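You operate a simulated robot arm through the tools that you are given. There is no shell and no other tool.

You run a simulated two-armed robot. Do the job below in one go: nothing can be reset, and whatever is moved stays where it is left.

TASK
Clear the two faults that the screen names, then measure and save.
Fine: use the control box; one measurement.

It is judged by the outcome, as a careful person would: the job done as asked, and still so three seconds after it is handed in. It fails if anything else is knocked over, pushed out of place, dropped, spilled or broken.

THE ROBOT
Two 7-joint arms with three-finger grippers on one trunk that stands fixed in place. Base frame: the origin is at the foot of the trunk, x ahead of it, y to its left, z up. Lengths are in m, angles in rad, forces in N, time in s.
The left shoulder is at [0.086, 0.126, 1.11], the right one opposite. With the tool pointing down near the work surface each hand reaches from about 0.38 to 0.86 m from the base axis, measured 20 degrees to its own side. Payload 2.94 kg a hand.
The TCP of each hand is the grasp point between the finger pads, 0.03 m short of the fingertips. In the tool frame z runs along the fingers and y along their closing line. The gripper opens to 0.128 m; its body begins 0.093 m behind the TCP.
Orientation is that of the tool frame in the base frame, as a unit quaternion [x, y, z, w]. With the fingers straight down and closing along the base's y, the tool's x points along the base's -x, its y along +y and its z along -z.

THE INTERFACE
- The arms move only by the tool send_rows. It takes "left_rows", "right_rows" or both (then of equal length, played together; a hand with none holds still); each is one flat list of numbers, 7 for each row, row after row: the turn, a rotation vector about the base's x, y, z in rad, then the shift along the base's x, y, z in m, then the gripper command, from -1 (fully open) to 1 (shut), values between in proportion. In form: [rx, ry, rz, dx, dy, dz, gripper, rx, ry, rz, dx, dy, dz, gripper, ...]. A call has 1 to 20 rows; each row shifts and turns the commanded pose from where the row before left it. A row lasts 0.2 s, in which the tool goes at most 0.05 m and 0.15 rad; a call with a longer step from one row to the next is refused whole, and so is a gripper value outside its range. Where a pose cannot be reached the arm comes as near as it can. A force on the tool above 40 N (or 10 N above the force at the start of the call, whichever is more), or a blocked arm, ends the call early, and 0.2 s more pass. Each finger travels about 0.0842 m/s and halts on what it meets, pressing with about 29 N; the grip force reading is that of the motor and also rises with nothing between the fingers. The clock runs only during rows and for 0.2 s after the last one: add rows that do not move to give the fingers time. It gives the time, the measured TCP pose, the force on the tool (base axes), the opening and the grip force at its end, in the units of the frame above (readings bear some noise), with the torque about the TCP (base axes, N m) and any sound that the robot's microphone picked up.
- Cameras (640 x 400 px; columns grow to the right, rows downward): "scene" is now at [0.22, 0.0213, 1.2853]; the picture's right is [0.21, -0.98, 0.00], its down [-0.41, -0.09, -0.91] and it looks along [0.89, 0.19, -0.42] (base axes); focal length 260 px, centre (320, 200). "left" rides on the left gripper at [0.069, 0.015, -0.12] in its tool frame; the picture's right is [-0.21, 0.98, 0.00], its down [-0.82, -0.18, -0.54] and it looks along [-0.53, -0.12, 0.84] (tool axes); focal length 251 px, centre (320, 200). "right" rides on the right gripper at [0.069, -0.015, -0.12] in its tool frame; the picture's right is [0.21, 0.98, 0.00], its down [-0.82, 0.18, -0.54] and it looks along [-0.53, 0.12, 0.84] (tool axes); focal length 251 px, centre (320, 200). There is no depth. A picture from a camera that has moved, and an enlarged one, comes with that camera's place and axes in the base frame and with its lens.
- snapshot(camera): a new picture of that camera. It takes no simulated time.
- lift_body(by): moves the trunk up (or, below 0, down) by that many m; the arms and the scene camera ride with it, the base frame stays. It gives what a move gives, with no picture.
- turn_head(pan, tilt): turns the head with the scene camera to pan (to the left, within 1.396 rad either way) and tilt (down, from -0.506 to 1.204), counted from straight ahead of the robot (the tilt from the chest, where the trunk bows). It gives what a move gives.
- close_up(camera, box): a new picture of the part [left, top, right, bottom] of that camera's present view, enlarged. It takes no simulated time.
- close_job(): hands the job in; it is judged then, once.

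Nothing tells you positions but the pictures and the camera data. Unless the task says otherwise, let go and move clear before handing in.

The tools are called after ">>>" by a JSON object that holds its "api" and its "payload". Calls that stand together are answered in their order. send_rows: Moves the arms, as the interface text tells. Its arguments: {"type":"object","properties":{"left_rows":{"type":"array"},"right_rows":{"type":"array"}},"required":[]} The other tools are called the same way: lift_body (by) moves the trunk up or down; turn_head (pan, tilt) turns the head that bears the scene camera; snapshot (camera) takes a picture; close_up (camera, box) takes an enlarged picture of a part of a camera's view; close_job () hands the job in.

At the start:

```text
time_s: 0.0
left_tcp_pos: [0.41, 0.2674, 1.1456]
left_tcp_rot: [0.0, 1.0, -0.001, 0.0]
left_force: [0.7, 0.1, -1.3]
left_torque: [-0.01, 0.0, -0.02]
left_grip_width: 0.1279
left_gripper_force: 0.1
right_tcp_pos: [0.5518, -0.0606, 1.1703]
right_tcp_rot: [0.0, 1.0, 0.0, 0.001]
right_force: [0.0, 0.4, -0.8]
right_torque: [0.02, 0.0, 0.02]
right_grip_width: 0.128
right_gripper_force: 0.0
trunk travel left (down, up): [-0.325, 0.222]
head pan, tilt (commanded): [0.216, 0.433]
```

scene: 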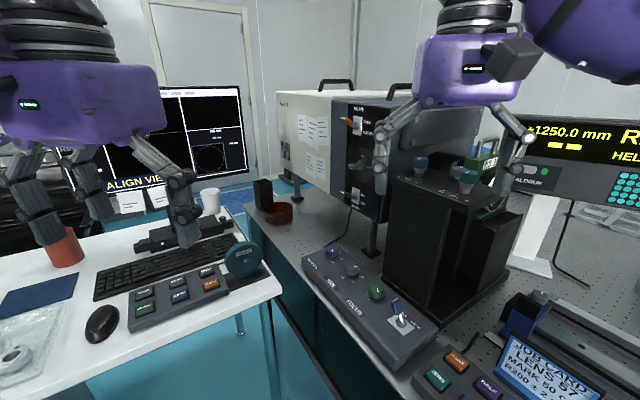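
right: 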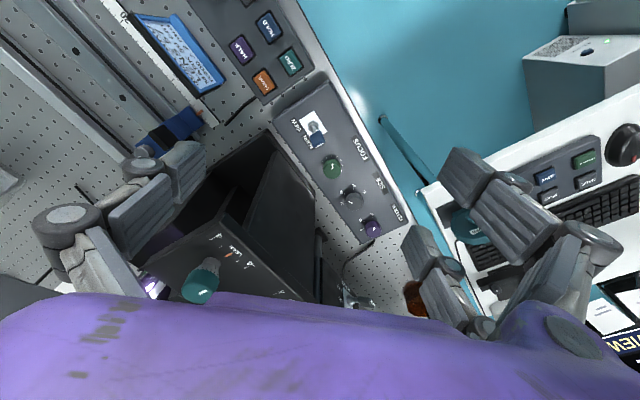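
left: 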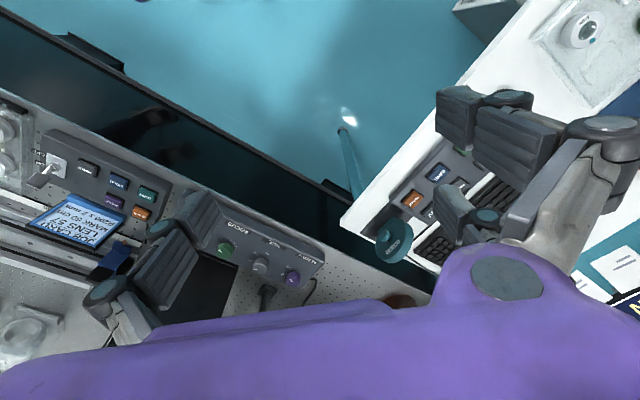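

I see a desk with a screen, keyboard and control boxes on the left, and an optical bench with a focus box and an interferometer on the right. First I'll read the screen and labels with close-ups.

>>> {"api": "close_up", "payload": {"camera": "scene", "box": [80, 80, 260, 200]}}

>>> {"api": "close_up", "payload": {"camera": "scene", "box": [290, 230, 450, 370]}}

>>> {"api": "close_up", "payload": {"camera": "scene", "box": [120, 240, 280, 340]}}

>>> {"api": "close_up", "payload": {"camera": "scene", "box": [500, 100, 640, 200]}}

>>> {"api": "close_up", "payload": {"camera": "scene", "box": [410, 290, 640, 400]}}

>>> {"api": "close_up", "payload": {"camera": "scene", "box": [270, 70, 530, 230]}}

```text
3.33 times, centred on (170, 140) of scene
camera zoom: at [0.22, 0.0213, 1.2853], right [0.21, -0.98, 0.0], down [-0.41, -0.09, -0.91], along [0.89, 0.19, -0.42], focal length 866 px, centre (820, 400)
```

zoom: 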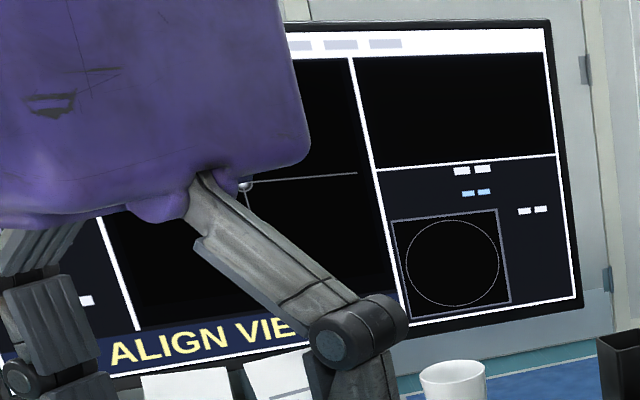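

```text
2.86 times, centred on (370, 300) of scene
camera zoom: at [0.22, 0.0213, 1.2853], right [0.21, -0.98, 0.0], down [-0.41, -0.09, -0.91], along [0.89, 0.19, -0.42], focal length 742 px, centre (177, -86)
```

zoom: 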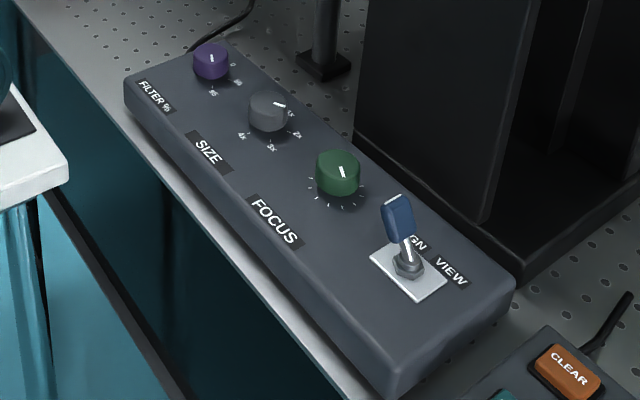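

```text
4.00 times, centred on (200, 290) of scene
camera zoom: at [0.22, 0.0213, 1.2853], right [0.21, -0.98, 0.0], down [-0.41, -0.09, -0.91], along [0.89, 0.19, -0.42], focal length 1039 px, centre (800, -160)
```

zoom: 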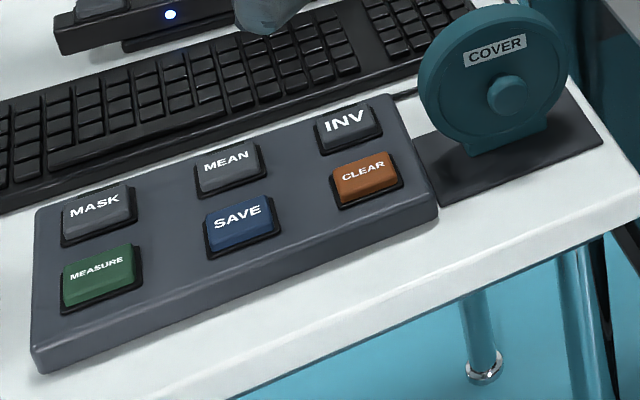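

```text
4.00 times, centred on (570, 150) of scene
camera zoom: at [0.22, 0.0213, 1.2853], right [0.21, -0.98, 0.0], down [-0.41, -0.09, -0.91], along [0.89, 0.19, -0.42], focal length 1039 px, centre (-680, 400)
```

zoom: 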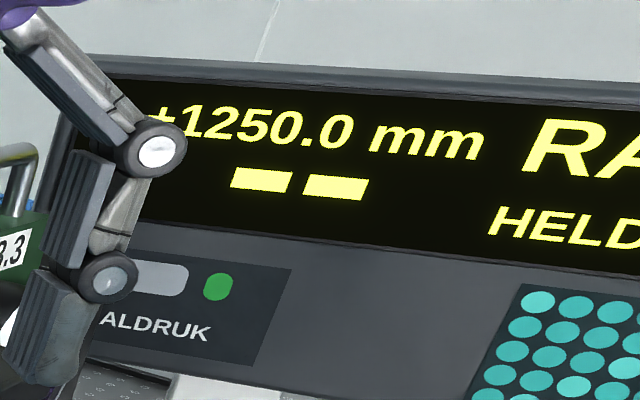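

```text
2.78 times, centred on (525, 345) of scene
camera zoom: at [0.22, 0.0213, 1.2853], right [0.21, -0.98, 0.0], down [-0.41, -0.09, -0.91], along [0.89, 0.19, -0.42], focal length 723 px, centre (-250, -204)
```

zoom: 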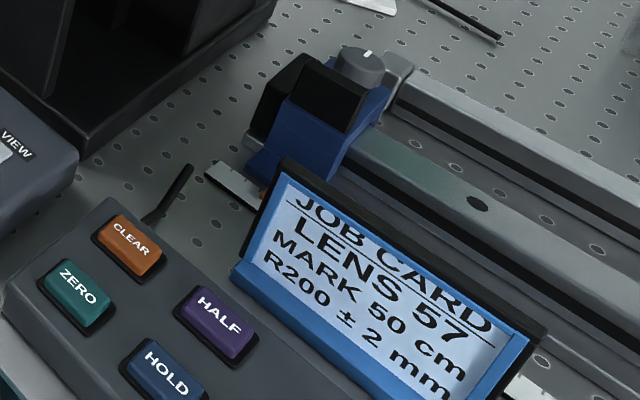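

```text
2.46 times, centred on (400, 150) of scene
camera zoom: at [0.22, 0.0213, 1.2853], right [0.21, -0.98, 0.0], down [-0.41, -0.09, -0.91], along [0.89, 0.19, -0.42], focal length 640 px, centre (123, 323)
```

zoom: 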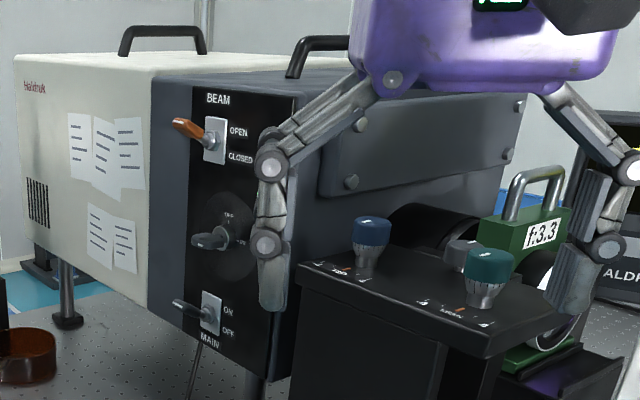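

The left hand hides part of the screen. I'll turn the head left toward the screen and see whether a message is readable.

>>> {"api": "turn_head", "payload": {"pan": 0.6, "tilt": 0.3}}

>>> {"api": "snapshot", "payload": {"camera": "scene"}}

```text
time_s: 0.9
left_tcp_pos: [0.4095, 0.2659, 1.1442]
left_tcp_rot: [0.001, 1.0, -0.001, 0.0]
left_force: [0.0, 0.1, 0.3]
left_torque: [0.01, -0.02, 0.0]
left_grip_width: 0.128
left_gripper_force: 0.0
right_tcp_pos: [0.5513, -0.0602, 1.1704]
right_tcp_rot: [0.0, 1.0, 0.0, 0.001]
right_force: [-0.5, -0.6, 0.2]
right_torque: [-0.08, 0.01, 0.02]
right_grip_width: 0.128
right_gripper_force: 0.1
trunk travel left (down, up): [-0.325, 0.222]
head pan, tilt (commanded): [0.6, 0.3]
```

```text
taken
camera scene: at [0.207, 0.0543, 1.2977], right [0.56, -0.83, 0.0], down [-0.24, -0.17, -0.96], along [0.79, 0.54, -0.3], focal length 260 px, centre (320, 200)
```

scene: 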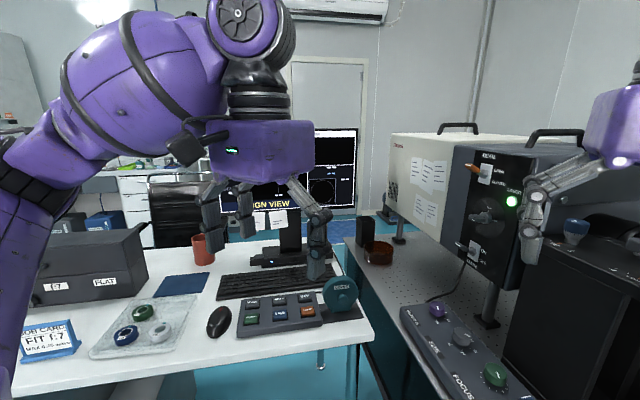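

The left arm is still covering the screen. I'll read the cards on the desk and move the left hand left/up out of the line of sight.

>>> {"api": "close_up", "payload": {"camera": "scene", "box": [0, 220, 240, 370]}}

>>> {"api": "close_up", "payload": {"camera": "scene", "box": [380, 120, 640, 280]}}

>>> {"api": "send_rows", "payload": {"left_rows": [0, 0, 0, 0, 0.04, 0, -1, 0, 0, 0, 0, 0.04, 0, -1, 0, 0, 0, 0, 0.04, 0, -1, 0, 0, 0, 0, 0.04, 0, -1, 0, 0, 0, 0, 0.04, 0, -1, 0, 0, 0, 0, 0.04, 0, -1]}}

>>> {"api": "snapshot", "payload": {"camera": "scene"}}

```text
2.67 times, centred on (120, 295) of scene
camera zoom: at [0.207, 0.0543, 1.2977], right [0.56, -0.83, 0.0], down [-0.24, -0.17, -0.96], along [0.79, 0.54, -0.3], focal length 693 px, centre (853, -53)
```

zoom: 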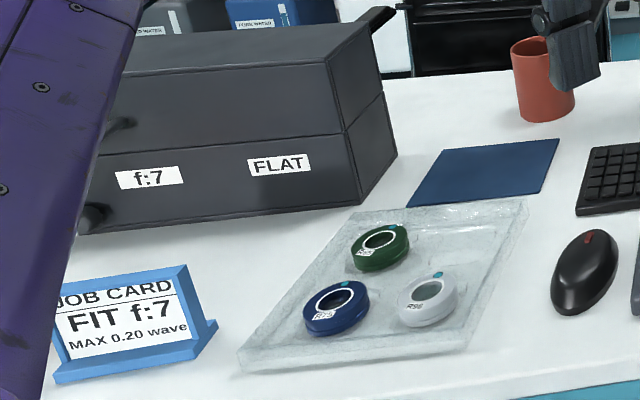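

```text
2.46 times, centred on (510, 200) of scene
camera zoom: at [0.207, 0.0543, 1.2977], right [0.56, -0.83, 0.0], down [-0.24, -0.17, -0.96], along [0.79, 0.54, -0.3], focal length 640 px, centre (-148, 200)
```

zoom: 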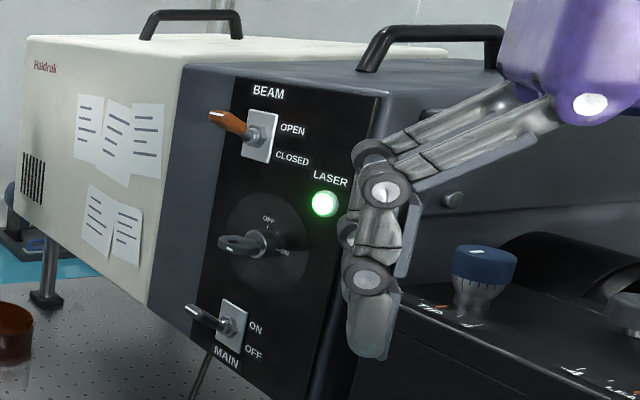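

```text
time_s: 2.3
left_tcp_pos: [0.4068, 0.5091, 1.1444]
left_tcp_rot: [0.0, 1.0, 0.0, 0.0]
left_force: [-0.2, 0.6, 0.0]
left_torque: [-0.03, 0.02, -0.03]
left_grip_width: 0.128
left_gripper_force: 0.0
right_tcp_pos: [0.5513, -0.0597, 1.1704]
right_tcp_rot: [0.0, 1.0, 0.001, 0.0]
right_force: [-0.4, 1.2, 0.2]
right_torque: [-0.02, 0.0, 0.02]
right_grip_width: 0.1281
right_gripper_force: 0.1
trunk travel left (down, up): [-0.325, 0.222]
head pan, tilt (commanded): [0.6, 0.3]
```

```text
taken
camera scene: at [0.2069, 0.0551, 1.2977], right [0.56, -0.83, 0.0], down [-0.24, -0.17, -0.96], along [0.79, 0.54, -0.3], focal length 260 px, centre (320, 200)
```

scene: 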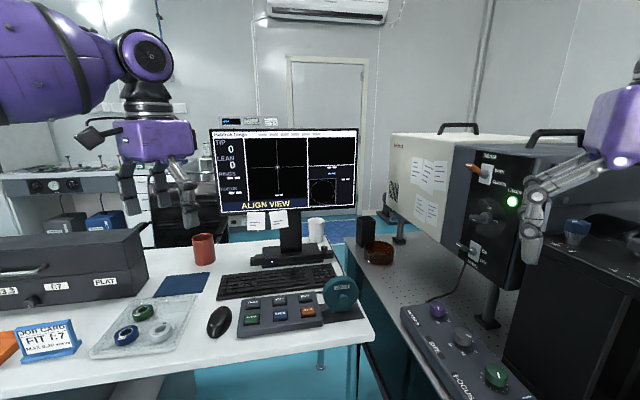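

>>> {"api": "close_up", "payload": {"camera": "scene", "box": [205, 115, 365, 215]}}

>>> {"api": "close_up", "payload": {"camera": "scene", "box": [205, 190, 365, 290]}}

>>> {"api": "close_up", "payload": {"camera": "scene", "box": [210, 110, 300, 170]}}

>>> {"api": "close_up", "payload": {"camera": "scene", "box": [390, 280, 550, 400]}}

```text
4.00 times, centred on (285, 165) of scene
camera zoom: at [0.2069, 0.0551, 1.2977], right [0.56, -0.83, 0.0], down [-0.24, -0.17, -0.96], along [0.79, 0.54, -0.3], focal length 1039 px, centre (460, 340)
```

zoom: 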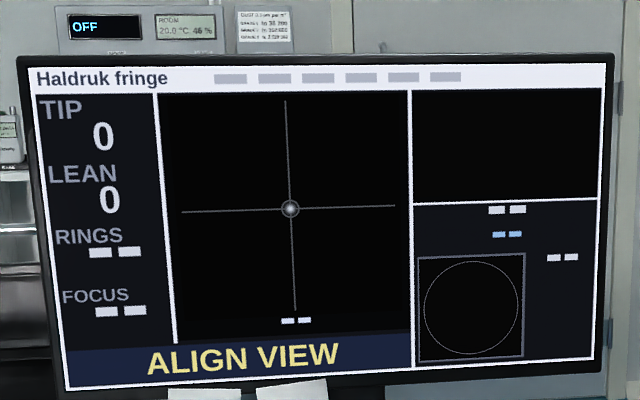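

```text
4.00 times, centred on (285, 240) of scene
camera zoom: at [0.2069, 0.0551, 1.2977], right [0.56, -0.83, 0.0], down [-0.24, -0.17, -0.96], along [0.79, 0.54, -0.3], focal length 1039 px, centre (460, 40)
```

zoom: 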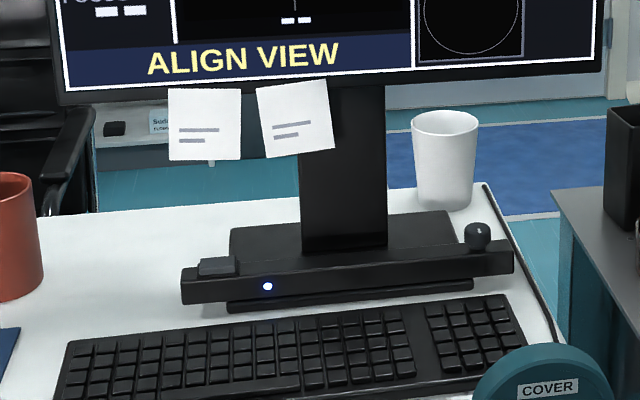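

```text
6.67 times, centred on (255, 140) of scene
camera zoom: at [0.2069, 0.0551, 1.2977], right [0.56, -0.83, 0.0], down [-0.24, -0.17, -0.96], along [0.79, 0.54, -0.3], focal length 1732 px, centre (753, 600)
```

zoom: 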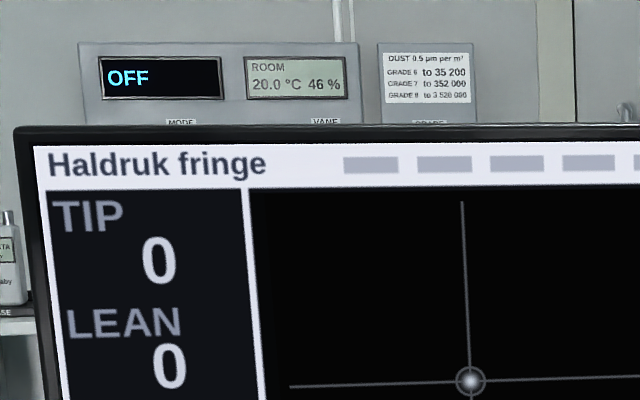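

```text
3.33 times, centred on (470, 340) of scene
camera zoom: at [0.2069, 0.0551, 1.2977], right [0.56, -0.83, 0.0], down [-0.24, -0.17, -0.96], along [0.79, 0.54, -0.3], focal length 866 px, centre (-180, -267)
```

zoom: 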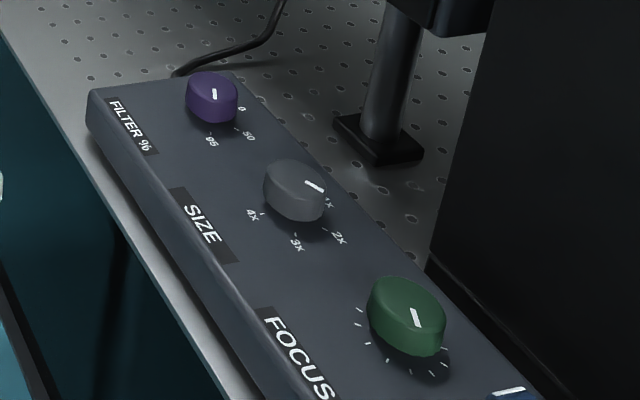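

The screen shows the fault "ALIGN VIEW": the toggle on the control box (FILTER/SIZE/FOCUS/toggle) is apparently in ALIGN. I'll look closely at that box with the right hand camera and turn the head back.

>>> {"api": "close_up", "payload": {"camera": "right", "box": [260, 70, 420, 250]}}

>>> {"api": "close_up", "payload": {"camera": "right", "box": [280, 90, 360, 140]}}

>>> {"api": "turn_head", "payload": {"pan": 0.1, "tilt": 0.75}}

>>> {"api": "snapshot", "payload": {"camera": "scene"}}

```text
2.22 times, centred on (340, 160) of right
camera zoom: at [0.483, -0.0741, 1.2907], right [-0.21, 0.98, 0.0], down [0.82, 0.18, 0.54], along [0.53, 0.12, -0.84], focal length 559 px, centre (276, 289)
```

zoom: 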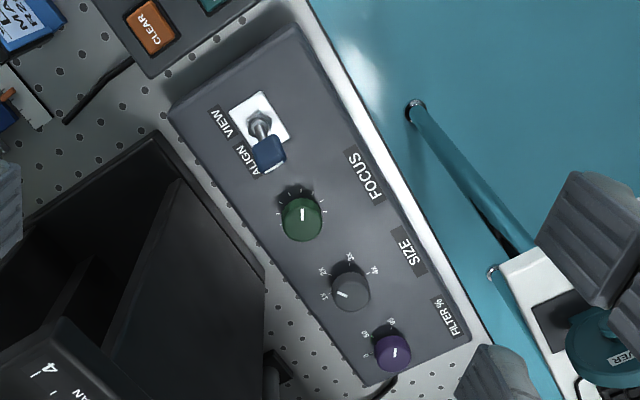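

```text
8.00 times, centred on (320, 115) of right
camera zoom: at [0.483, -0.0741, 1.2907], right [-0.21, 0.98, 0.0], down [0.82, 0.18, 0.54], along [0.53, 0.12, -0.84], focal length 2012 px, centre (320, 880)
```

zoom: 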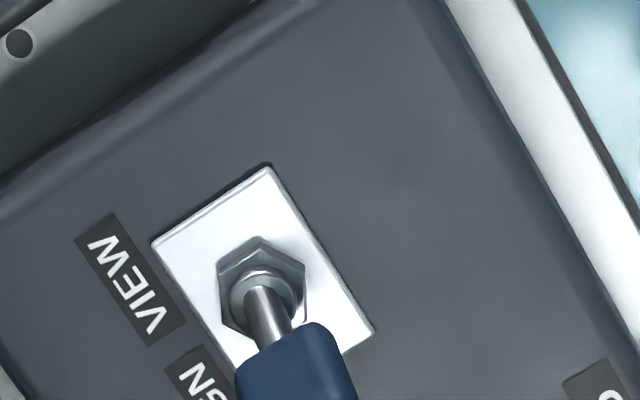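

```text
time_s: 3.2
left_tcp_pos: [0.4083, 0.5063, 1.1446]
left_tcp_rot: [0.0, 1.0, 0.0, 0.0]
left_force: [-1.0, -0.4, 0.4]
left_torque: [0.02, 0.0, -0.03]
left_grip_width: 0.1282
left_gripper_force: 0.0
right_tcp_pos: [0.5513, -0.0603, 1.1701]
right_tcp_rot: [0.0, 1.0, 0.0, 0.001]
right_force: [0.4, -0.6, -0.2]
right_torque: [-0.04, 0.0, -0.02]
right_grip_width: 0.1282
right_gripper_force: 0.0
trunk travel left (down, up): [-0.325, 0.222]
head pan, tilt (commanded): [0.099, 0.75]
```

```text
taken
camera scene: at [0.2124, 0.01, 1.2574], right [0.1, -0.99, 0.0], down [-0.68, -0.07, -0.73], along [0.73, 0.07, -0.68], focal length 260 px, centre (320, 200)
```

scene: 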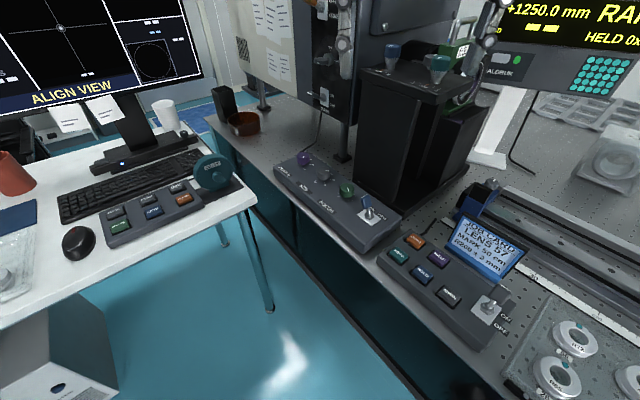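

I want precise geometry of the control box, so I'll take close-ups of it from the scene camera in this new pose.

>>> {"api": "close_up", "payload": {"camera": "scene", "box": [260, 140, 420, 260]}}

>>> {"api": "close_up", "payload": {"camera": "scene", "box": [330, 170, 410, 230]}}

>>> {"api": "close_up", "payload": {"camera": "right", "box": [280, 90, 440, 210]}}

>>> {"api": "close_up", "payload": {"camera": "scene", "box": [80, 150, 240, 250]}}

```text
3.33 times, centred on (340, 200) of scene
camera zoom: at [0.2124, 0.01, 1.2574], right [0.1, -0.99, 0.0], down [-0.68, -0.07, -0.73], along [0.73, 0.07, -0.68], focal length 866 px, centre (253, 200)
```

zoom: 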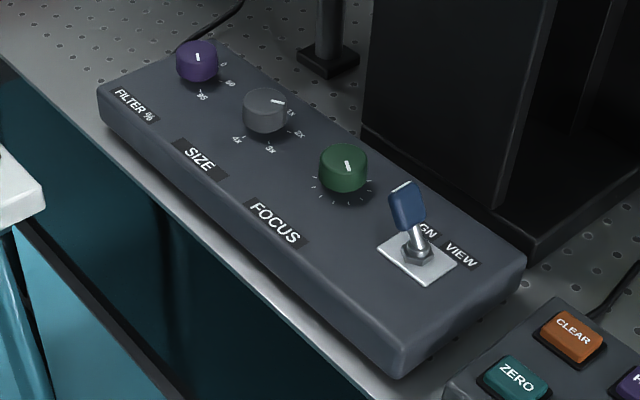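

```text
6.67 times, centred on (370, 200) of scene
camera zoom: at [0.2124, 0.01, 1.2574], right [0.1, -0.99, 0.0], down [-0.68, -0.07, -0.73], along [0.73, 0.07, -0.68], focal length 1732 px, centre (-13, 200)
```

zoom: 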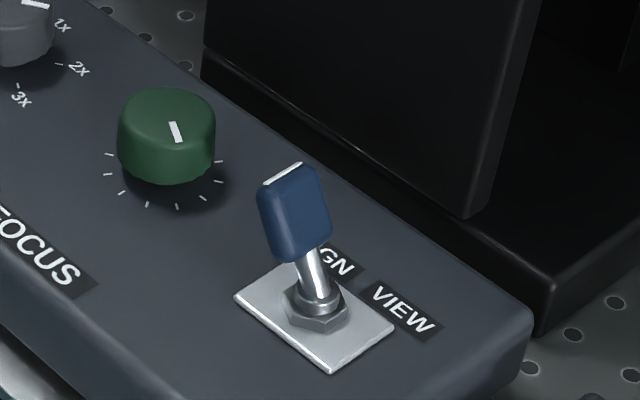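

```text
3.33 times, centred on (360, 150) of right
camera zoom: at [0.4831, -0.0747, 1.2907], right [-0.21, 0.98, 0.0], down [0.82, 0.18, 0.54], along [0.53, 0.12, -0.84], focal length 838 px, centre (187, 367)
```

zoom: 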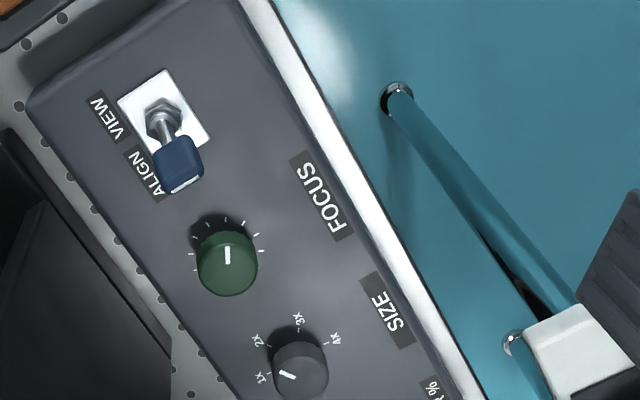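

```text
4.00 times, centred on (160, 200) of scene
camera zoom: at [0.2124, 0.01, 1.2574], right [0.1, -0.99, 0.0], down [-0.68, -0.07, -0.73], along [0.73, 0.07, -0.68], focal length 1039 px, centre (960, 200)
```

zoom: 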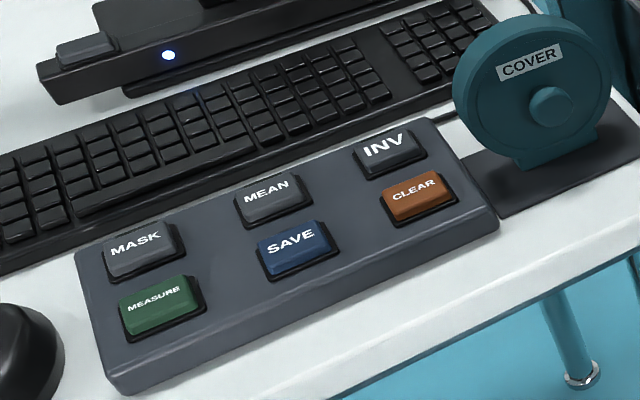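

The toggle nut triangulates to about [0.612, -0.058, 0.847] and the lever cap to [0.625, -0.048, 0.875], leaning toward ALIGN (away from the robot). I'll pull the right hand back and close its fingers, to see the closed finger shape and the black housing beside the box.

>>> {"api": "send_rows", "payload": {"right_rows": [0, 0, 0, -0.04, -0.03, 0, -1, 0, 0, 0, -0.04, -0.04, 0, 0, 0, 0, 0, -0.04, -0.04, 0, 1, 0, 0, 0, 0, -0.04, 0, 1, 0, 0, 0, 0, 0, 0, 1, 0, 0, 0, 0, 0, 0, 1, 0, 0, 0, 0, 0, 0, 1]}}

>>> {"api": "snapshot", "payload": {"camera": "scene"}}

>>> {"api": "snapshot", "payload": {"camera": "right"}}

>>> {"api": "snapshot", "payload": {"camera": "left"}}

```text
refused: row 2 steps farther than a row can; nothing moved
```

```text
taken
camera scene: at [0.2124, 0.01, 1.2574], right [0.1, -0.99, 0.0], down [-0.68, -0.07, -0.73], along [0.73, 0.07, -0.68], focal length 260 px, centre (320, 200)
```

scene: 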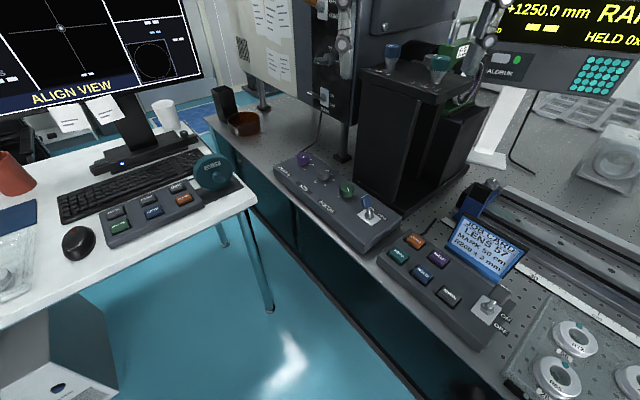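

```text
taken
camera right: at [0.4831, -0.0747, 1.2907], right [-0.21, 0.98, 0.0], down [0.82, 0.18, 0.54], along [0.53, 0.12, -0.84], focal length 251 px, centre (320, 200)
```

right: 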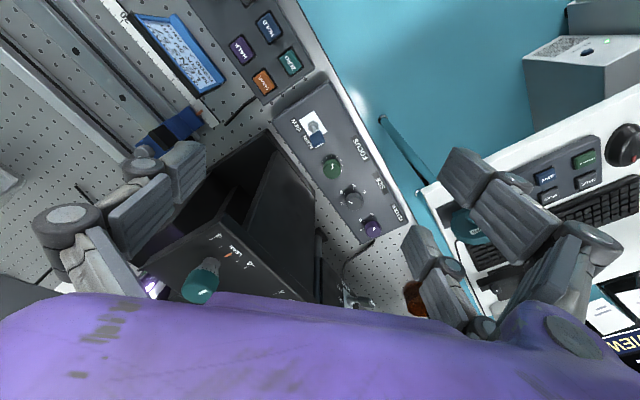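

```text
taken
camera left: at [0.3393, 0.5217, 1.2636], right [0.21, 0.98, 0.0], down [0.82, -0.18, 0.54], along [0.53, -0.12, -0.84], focal length 251 px, centre (320, 200)
```

left: 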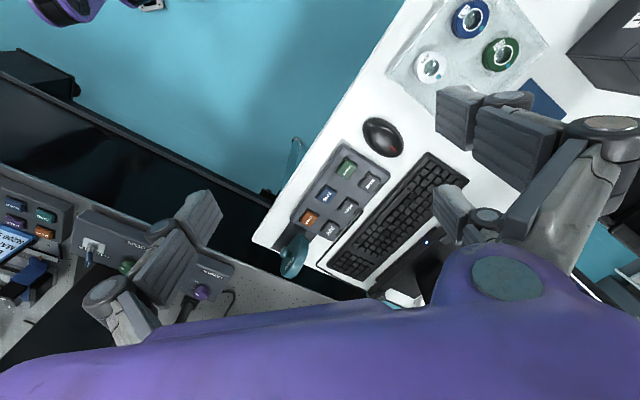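

The step was too long (diagonal over 0.05 m). I'll resend with smaller steps.

>>> {"api": "send_rows", "payload": {"right_rows": [0, 0, 0, -0.03, -0.03, 0, -1, 0, 0, 0, -0.03, -0.03, 0, 0, 0, 0, 0, -0.03, -0.03, 0, 1, 0, 0, 0, -0.02, -0.03, 0, 1, 0, 0, 0, 0, -0.03, 0, 1, 0, 0, 0, 0, 0, 0, 1, 0, 0, 0, 0, 0, 0, 1, 0, 0, 0, 0, 0, 0, 1]}}

>>> {"api": "snapshot", "payload": {"camera": "scene"}}

>>> {"api": "snapshot", "payload": {"camera": "right"}}

```text
time_s: 5.0
left_tcp_pos: [0.4078, 0.509, 1.1453]
left_tcp_rot: [0.0, 1.0, 0.0, 0.0]
left_force: [0.0, -0.9, 0.5]
left_torque: [-0.01, 0.0, -0.02]
left_grip_width: 0.1282
left_gripper_force: 0.0
right_tcp_pos: [0.4419, -0.2104, 1.169]
right_tcp_rot: [0.0, 1.0, 0.0, 0.001]
right_force: [0.2, 0.1, 0.9]
right_torque: [0.0, -0.02, 0.02]
right_grip_width: 0.0001
right_gripper_force: 3.0
trunk travel left (down, up): [-0.325, 0.222]
head pan, tilt (commanded): [0.099, 0.75]
```

```text
taken
camera scene: at [0.2124, 0.01, 1.2573], right [0.1, -1.0, 0.0], down [-0.68, -0.07, -0.73], along [0.73, 0.07, -0.68], focal length 260 px, centre (320, 200)
```

scene: 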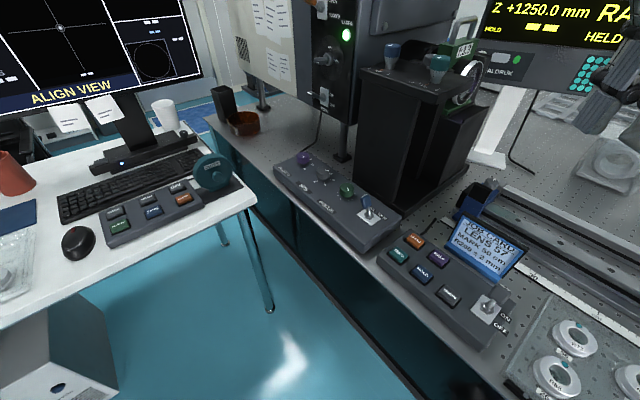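

```text
taken
camera right: at [0.3725, -0.2234, 1.2886], right [-0.21, 0.98, 0.0], down [0.82, 0.18, 0.54], along [0.53, 0.12, -0.84], focal length 251 px, centre (320, 200)
```

right: 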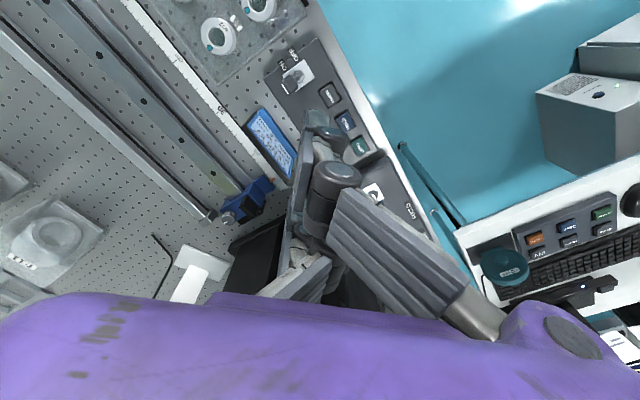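

Closed fingers form a blunt bundle. Now I'll measure the black housing next to the control box to check hand clearance.

>>> {"api": "close_up", "payload": {"camera": "scene", "box": [330, 30, 530, 250]}}

>>> {"api": "close_up", "payload": {"camera": "scene", "box": [540, 50, 640, 150]}}

>>> {"api": "close_up", "payload": {"camera": "left", "box": [0, 180, 260, 340]}}

```text
1.82 times, centred on (430, 140) of scene
camera zoom: at [0.2124, 0.01, 1.2573], right [0.1, -1.0, 0.0], down [-0.68, -0.07, -0.73], along [0.73, 0.07, -0.68], focal length 472 px, centre (120, 309)
```

zoom: 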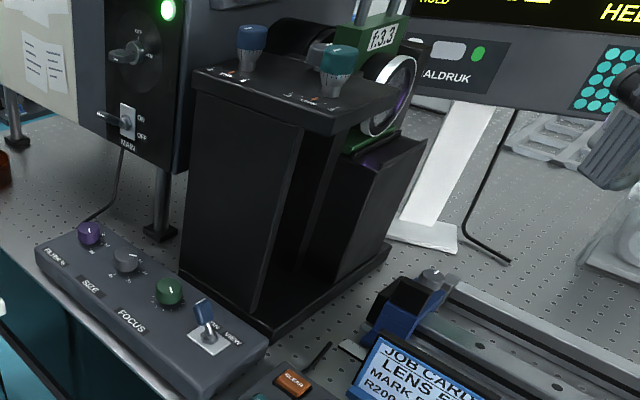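

```text
4.00 times, centred on (590, 100) of scene
camera zoom: at [0.2124, 0.01, 1.2573], right [0.1, -1.0, 0.0], down [-0.68, -0.07, -0.73], along [0.73, 0.07, -0.68], focal length 1039 px, centre (-760, 600)
```

zoom: 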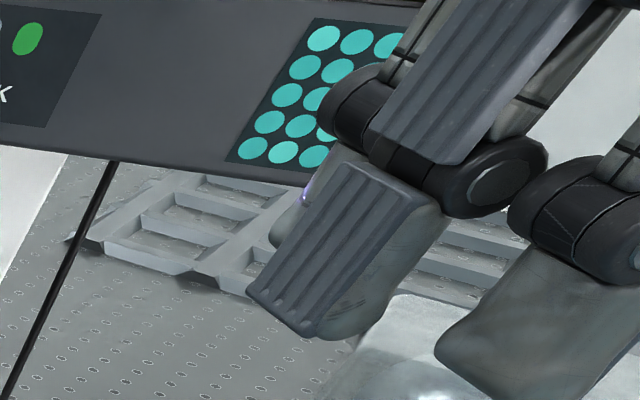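

```text
2.46 times, centred on (130, 260) of left
camera zoom: at [0.3394, 0.522, 1.2636], right [0.21, 0.98, 0.0], down [0.82, -0.18, 0.54], along [0.53, -0.12, -0.84], focal length 619 px, centre (788, 52)
```

zoom: 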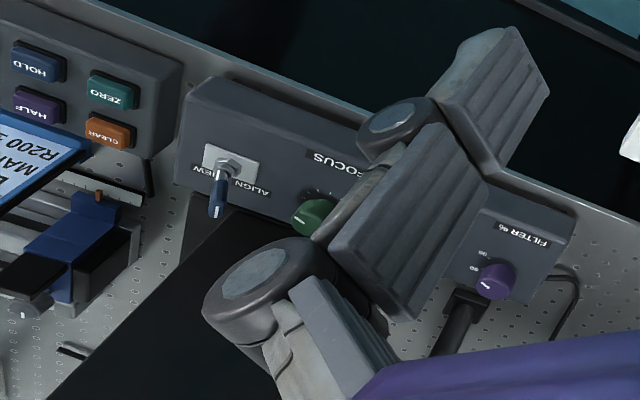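

The housing stands close to the control box, so I'll use the left hand, turned so its closing line runs along the box and leaning slightly away from the housing. First I bring it to a high position above the desk gap and check.

>>> {"api": "send_rows", "payload": {"left_rows": [0, 0, -0.135, 0.0127, -0.034, 0.0046, -1, 0, 0, -0.135, 0.0127, -0.034, 0.0046, 0, 0, 0, -0.135, 0.0127, -0.034, 0.0046, 1, 0, 0, -0.135, 0.0127, -0.034, 0.0046, 1, 0, 0, -0.135, 0.0127, -0.034, 0.0046, 1, 0, 0, -0.135, 0.0127, -0.034, 0.0046, 1, 0, 0, -0.13, 0.0127, -0.034, 0.0046, 1, -0.081, -0.0587, 0, 0.0127, -0.034, 0.0046, 1, -0.081, -0.0587, 0, 0.0127, -0.034, 0.0046, 1, -0.081, -0.0587, 0, 0.0127, -0.034, 0.0046, 1, 0, 0, 0, 0, 0, 0, 1, 0, 0, 0, 0, 0, 0, 1]}}

>>> {"api": "snapshot", "payload": {"camera": "scene"}}

>>> {"api": "snapshot", "payload": {"camera": "left"}}

>>> {"api": "snapshot", "payload": {"camera": "right"}}

```text
time_s: 7.6
left_tcp_pos: [0.5383, 0.1676, 1.1892]
left_tcp_rot: [0.447, 0.882, -0.069, 0.133]
left_force: [-0.5, 0.0, -0.4]
left_torque: [-0.01, -0.04, 0.02]
left_grip_width: 0.0
left_gripper_force: 3.2
right_tcp_pos: [0.4402, -0.2095, 1.1676]
right_tcp_rot: [0.0, 1.0, 0.0, 0.0]
right_force: [-0.2, 0.2, 0.1]
right_torque: [0.01, 0.0, -0.02]
right_grip_width: 0.0
right_gripper_force: 3.0
trunk travel left (down, up): [-0.325, 0.222]
head pan, tilt (commanded): [0.099, 0.75]
```

```text
taken
camera scene: at [0.2126, 0.0097, 1.2573], right [0.1, -1.0, 0.0], down [-0.68, -0.07, -0.73], along [0.73, 0.07, -0.68], focal length 260 px, centre (320, 200)
```

scene: 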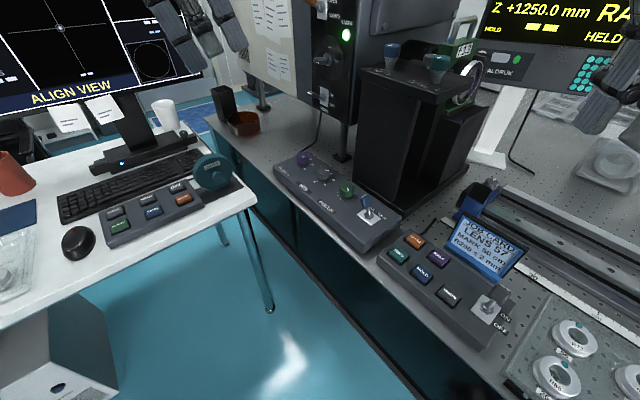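

```text
taken
camera left: at [0.492, 0.2571, 1.2828], right [0.91, 0.41, 0.06], down [0.22, -0.61, 0.76], along [0.35, -0.68, -0.65], focal length 251 px, centre (320, 200)
```

left: 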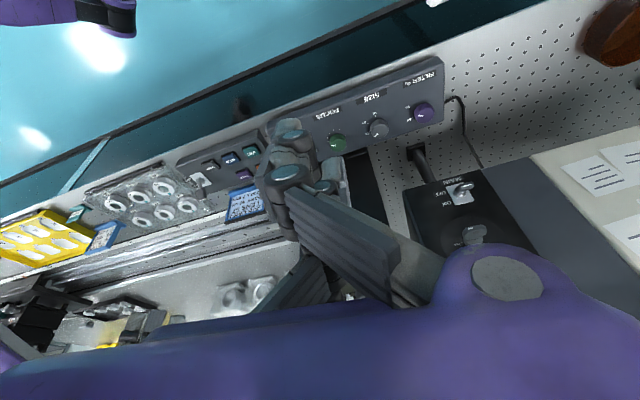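

```text
taken
camera right: at [0.3727, -0.2237, 1.2885], right [-0.21, 0.98, 0.0], down [0.82, 0.18, 0.54], along [0.53, 0.12, -0.84], focal length 251 px, centre (320, 200)
```

right: 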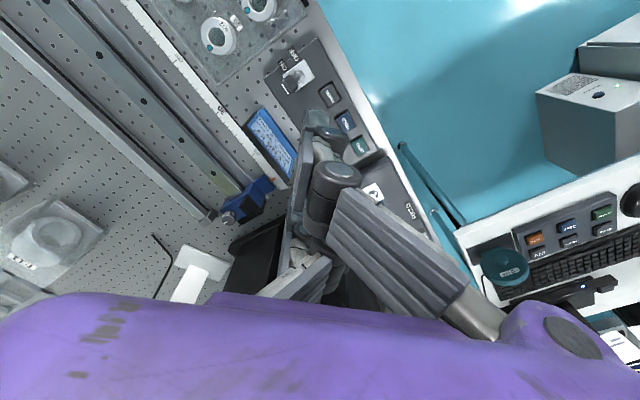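

>>> {"api": "close_up", "payload": {"camera": "scene", "box": [150, 0, 260, 70]}}

>>> {"api": "close_up", "payload": {"camera": "left", "box": [160, 60, 480, 260]}}

>>> {"api": "turn_head", "payload": {"pan": 0.3, "tilt": 0.3}}

>>> {"api": "snapshot", "payload": {"camera": "scene"}}

```text
5.71 times, centred on (205, 35) of scene
camera zoom: at [0.2126, 0.0097, 1.2573], right [0.1, -1.0, 0.0], down [-0.68, -0.07, -0.73], along [0.73, 0.07, -0.68], focal length 1484 px, centre (977, 1143)
```

zoom: 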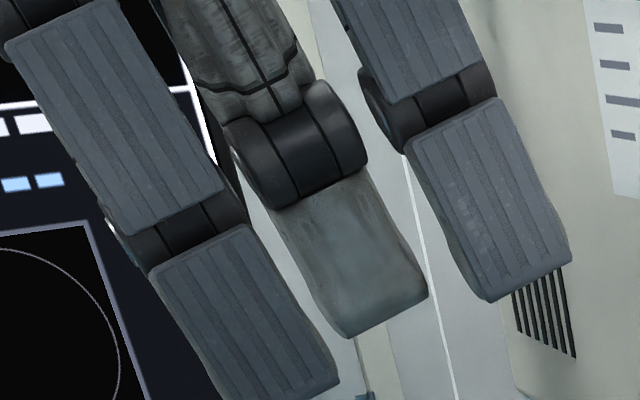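

```text
2.00 times, centred on (320, 160) of left
camera zoom: at [0.492, 0.2571, 1.2828], right [0.91, 0.41, 0.06], down [0.22, -0.61, 0.76], along [0.35, -0.68, -0.65], focal length 503 px, centre (320, 280)
```

zoom: 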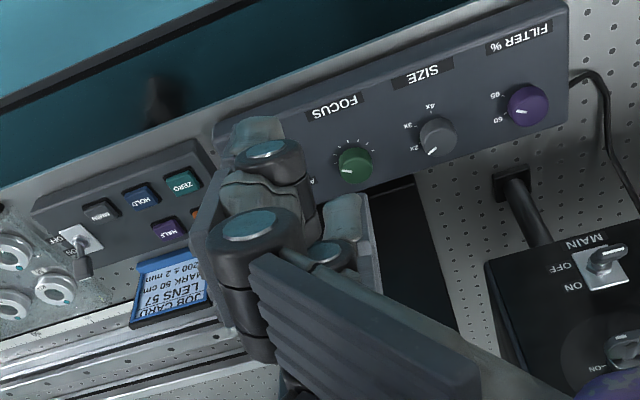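

```text
time_s: 8.5
left_tcp_pos: [0.5388, 0.1675, 1.1887]
left_tcp_rot: [0.447, 0.882, -0.069, 0.133]
left_force: [-0.2, -0.2, 0.4]
left_torque: [-0.02, -0.01, 0.01]
left_grip_width: 0.0001
left_gripper_force: 2.6
right_tcp_pos: [0.4401, -0.2097, 1.1693]
right_tcp_rot: [0.0, 1.0, 0.0, 0.001]
right_force: [-0.4, 0.7, 0.5]
right_torque: [0.03, 0.01, -0.01]
right_grip_width: 0.0
right_gripper_force: 2.8
trunk travel left (down, up): [-0.325, 0.222]
head pan, tilt (commanded): [0.3, 0.3]
```

```text
taken
camera scene: at [0.2191, 0.0291, 1.2976], right [0.3, -0.96, 0.0], down [-0.28, -0.09, -0.95], along [0.91, 0.28, -0.3], focal length 260 px, centre (320, 200)
```

scene: 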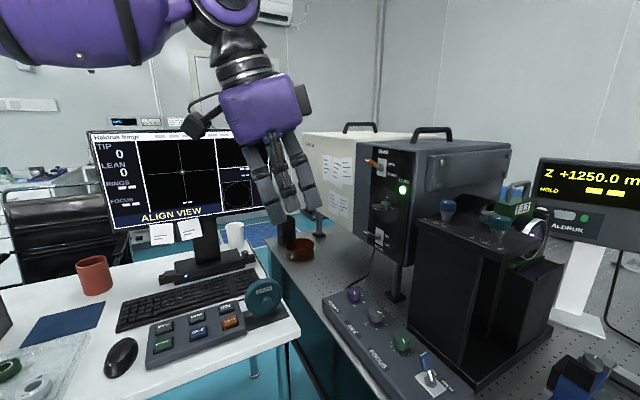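

Closed, the three fingers interleave with the middle finger's back leading toward the lever. I'll bring the closed left hand to a point above and just beyond the lever (on the FOCUS side), stopping about 10 cm high to check.

>>> {"api": "send_rows", "payload": {"left_rows": [0, 0, 0.05, 0.0133, -0.02245, -0.0236, 1, 0, 0, 0.05, 0.0133, -0.02245, -0.0236, 1, 0, 0, 0.05, 0.0133, -0.02245, -0.0236, 1, 0, 0, 0, 0.0133, -0.02245, -0.0236, 1, 0, 0, 0, 0.0133, -0.02245, -0.0236, 1, 0, 0, 0, 0.0133, -0.02245, -0.0236, 1, 0, 0, 0, 0.0133, -0.02245, -0.0236, 1, 0, 0, 0, 0.0133, -0.02245, -0.0236, 1, 0, 0, 0, 0, 0, 0, 1]}}

>>> {"api": "turn_head", "payload": {"pan": 0.05, "tilt": 0.65}}

>>> {"api": "snapshot", "payload": {"camera": "scene"}}

>>> {"api": "snapshot", "payload": {"camera": "left"}}

```text
time_s: 10.5
left_tcp_pos: [0.5978, 0.0624, 1.0794]
left_tcp_rot: [0.381, 0.913, -0.058, 0.137]
left_force: [0.1, -0.3, 0.5]
left_torque: [-0.02, 0.0, -0.01]
left_grip_width: 0.0002
left_gripper_force: 2.7
left hand out of reach, approached as far as the arm can: row 5, 6, 7, 8
right_tcp_pos: [0.4418, -0.2109, 1.1687]
right_tcp_rot: [0.001, 1.0, 0.0, 0.001]
right_force: [-0.1, 0.0, 0.3]
right_torque: [-0.03, 0.0, -0.01]
right_grip_width: 0.0
right_gripper_force: 3.5
trunk travel left (down, up): [-0.325, 0.222]
head pan, tilt (commanded): [0.3, 0.3]
```

```text
time_s: 11.3
left_tcp_pos: [0.5977, 0.0633, 1.0791]
left_tcp_rot: [0.38, 0.913, -0.058, 0.138]
left_force: [0.2, 0.8, -0.2]
left_torque: [0.01, 0.04, 0.03]
left_grip_width: 0.0
left_gripper_force: 3.3
right_tcp_pos: [0.4409, -0.2098, 1.1685]
right_tcp_rot: [0.0, 1.0, 0.0, 0.001]
right_force: [-1.4, -1.4, -0.7]
right_torque: [-0.03, 0.04, 0.0]
right_grip_width: 0.0
right_gripper_force: 2.7
trunk travel left (down, up): [-0.325, 0.222]
head pan, tilt (commanded): [0.051, 0.649]
```

```text
taken
camera scene: at [0.2166, 0.006, 1.266], right [0.05, -1.0, 0.0], down [-0.6, -0.03, -0.8], along [0.8, 0.04, -0.6], focal length 260 px, centre (320, 200)
```

scene: 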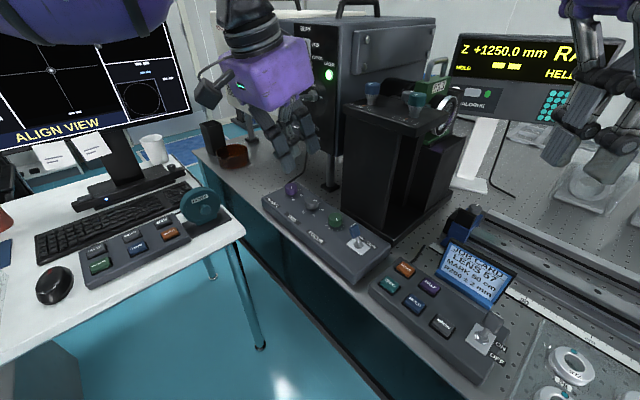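

```text
taken
camera left: at [0.5379, 0.1449, 1.1726], right [0.84, 0.54, 0.06], down [0.31, -0.57, 0.76], along [0.45, -0.62, -0.65], focal length 251 px, centre (320, 200)
```

left: 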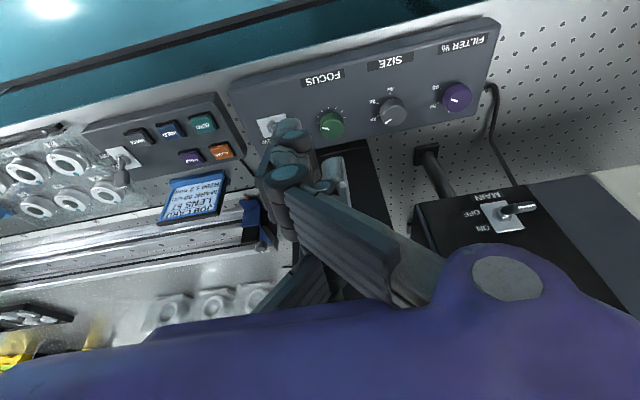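

The left arm cannot reach across that far in this posture, so the right arm should do the control box. I'll back the left hand out to its side along the way it came.

>>> {"api": "send_rows", "payload": {"left_rows": [0, 0, 0, -0.0133, 0.02245, 0.0236, 1, 0, 0, 0, -0.0133, 0.02245, 0.0236, 1, 0, 0, 0, -0.0133, 0.02245, 0.0236, 1, 0, 0, 0, -0.0133, 0.02245, 0.0236, 1, 0, 0, 0, -0.0133, 0.02245, 0.0236, 1, 0, 0, 0, -0.0133, 0.02245, 0.0236, 1, 0, 0, 0, 0, 0.03, 0.01, 1, 0, 0, 0, 0, 0.03, 0, 1, 0, 0, 0, 0, 0.03, 0, 1, 0, 0, 0, 0, 0.03, 0, 1, 0, 0, 0, 0, 0.03, 0, 1]}}

```text
time_s: 13.7
left_tcp_pos: [0.5154, 0.3505, 1.2323]
left_tcp_rot: [0.38, 0.913, -0.059, 0.137]
left_force: [0.2, 1.1, -0.7]
left_torque: [-0.06, -0.07, 0.02]
left_grip_width: 0.0
left_gripper_force: 3.8
right_tcp_pos: [0.4407, -0.2091, 1.1673]
right_tcp_rot: [-0.001, 1.0, 0.0, 0.0]
right_force: [-0.8, -0.3, -0.6]
right_torque: [-0.06, 0.03, 0.03]
right_grip_width: 0.0001
right_gripper_force: 3.2
trunk travel left (down, up): [-0.325, 0.222]
head pan, tilt (commanded): [0.051, 0.649]
```

The commanded pose restarts from where the arm actually is, good. Now I'll bring the right hand (closed) over the box, turning so its closing line follows the box's long axis (about 45°), staying high.

>>> {"api": "send_rows", "payload": {"right_rows": [0, 0, -0.098, 0.025, 0.025, 0.004, 1, 0, 0, -0.098, 0.025, 0.025, 0.004, 1, 0, 0, -0.098, 0.025, 0.025, 0.004, 1, 0, 0, -0.098, 0.025, 0.025, 0.004, 1, 0, 0, -0.098, 0.025, 0.025, 0.004, 1, 0, 0, -0.098, 0.025, 0.025, 0.004, 1, 0, 0, -0.098, 0.025, 0.025, 0.004, 1, 0, 0, -0.098, 0.025, 0.022, 0.004, 1, -0.0707, -0.0707, 0, 0, 0, 0, 1, -0.0707, -0.0707, 0, 0, 0, 0, 1, 0, 0, 0, 0, 0, 0, 1]}}

>>> {"api": "snapshot", "payload": {"camera": "scene"}}

>>> {"api": "snapshot", "payload": {"camera": "right"}}

```text
time_s: 16.1
left_tcp_pos: [0.5165, 0.3481, 1.2328]
left_tcp_rot: [0.38, 0.913, -0.058, 0.138]
left_force: [0.2, -1.5, -0.7]
left_torque: [0.01, -0.06, 0.01]
left_grip_width: 0.0
left_gripper_force: 2.7
right_tcp_pos: [0.6421, -0.0136, 1.2033]
right_tcp_rot: [0.38, 0.92, -0.039, 0.094]
right_force: [-0.4, -0.5, -0.2]
right_torque: [0.03, -0.01, -0.03]
right_grip_width: 0.0
right_gripper_force: 3.1
trunk travel left (down, up): [-0.325, 0.222]
head pan, tilt (commanded): [0.051, 0.649]
```

```text
taken
camera scene: at [0.2167, 0.0056, 1.2659], right [0.05, -1.0, 0.0], down [-0.6, -0.03, -0.8], along [0.8, 0.04, -0.6], focal length 260 px, centre (320, 200)
```

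scene: 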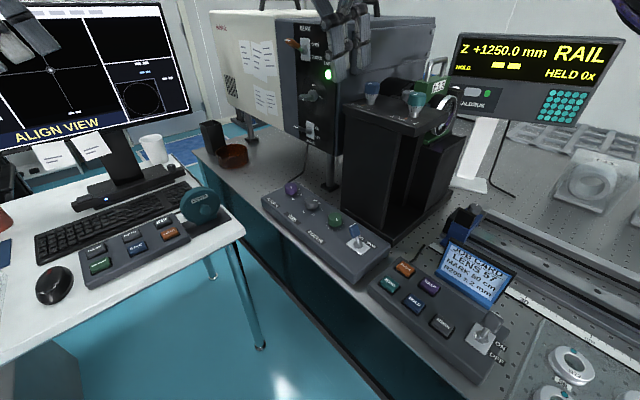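

```text
taken
camera right: at [0.5661, 0.042, 1.3068], right [0.54, 0.84, -0.04], down [0.62, -0.36, 0.69], along [0.57, -0.4, -0.72], focal length 251 px, centre (320, 200)
```

right: 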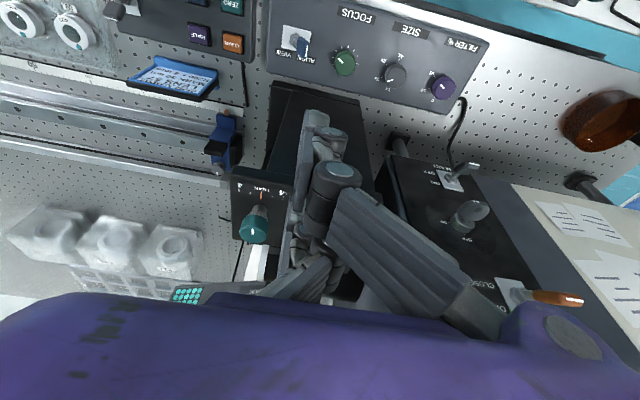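

The right hand reaches here without trouble and sits directly above the spot next to the lever. I'll descend to about z = 1.0 and look again.

>>> {"api": "send_rows", "payload": {"right_rows": [0, 0, 0, 0, 0, -0.04, 1, 0, 0, 0, 0, 0, -0.04, 1, 0, 0, 0, 0, 0, -0.04, 1, 0, 0, 0, 0, 0, -0.04, 1, 0, 0, 0, 0, 0, -0.03, 1, 0, 0, 0, 0, 0, 0, 1]}}

>>> {"api": "snapshot", "payload": {"camera": "scene"}}

>>> {"api": "snapshot", "payload": {"camera": "right"}}

```text
time_s: 17.5
left_tcp_pos: [0.5158, 0.3476, 1.2329]
left_tcp_rot: [0.381, 0.912, -0.059, 0.138]
left_force: [0.4, 1.0, 0.5]
left_torque: [0.0, 0.03, -0.01]
left_grip_width: 0.0002
left_gripper_force: 2.2
right_tcp_pos: [0.6411, -0.0153, 1.0124]
right_tcp_rot: [0.38, 0.92, -0.038, 0.092]
right_force: [-0.5, 0.4, 0.5]
right_torque: [-0.01, 0.01, 0.01]
right_grip_width: 0.0001
right_gripper_force: 3.6
trunk travel left (down, up): [-0.325, 0.222]
head pan, tilt (commanded): [0.051, 0.649]
```

```text
taken
camera scene: at [0.2164, 0.006, 1.266], right [0.05, -1.0, 0.0], down [-0.6, -0.03, -0.8], along [0.8, 0.04, -0.6], focal length 260 px, centre (320, 200)
```

scene: 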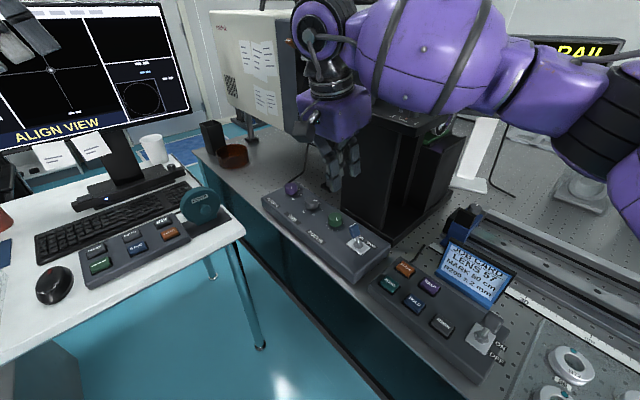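

```text
taken
camera right: at [0.5677, 0.0401, 1.1163], right [0.54, 0.84, -0.04], down [0.62, -0.36, 0.69], along [0.57, -0.4, -0.72], focal length 251 px, centre (320, 200)
```

right: 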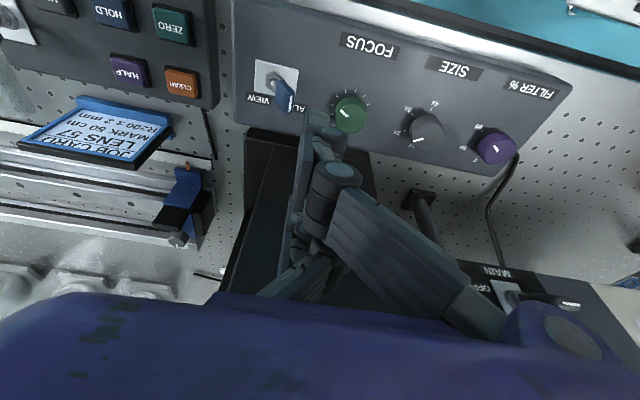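

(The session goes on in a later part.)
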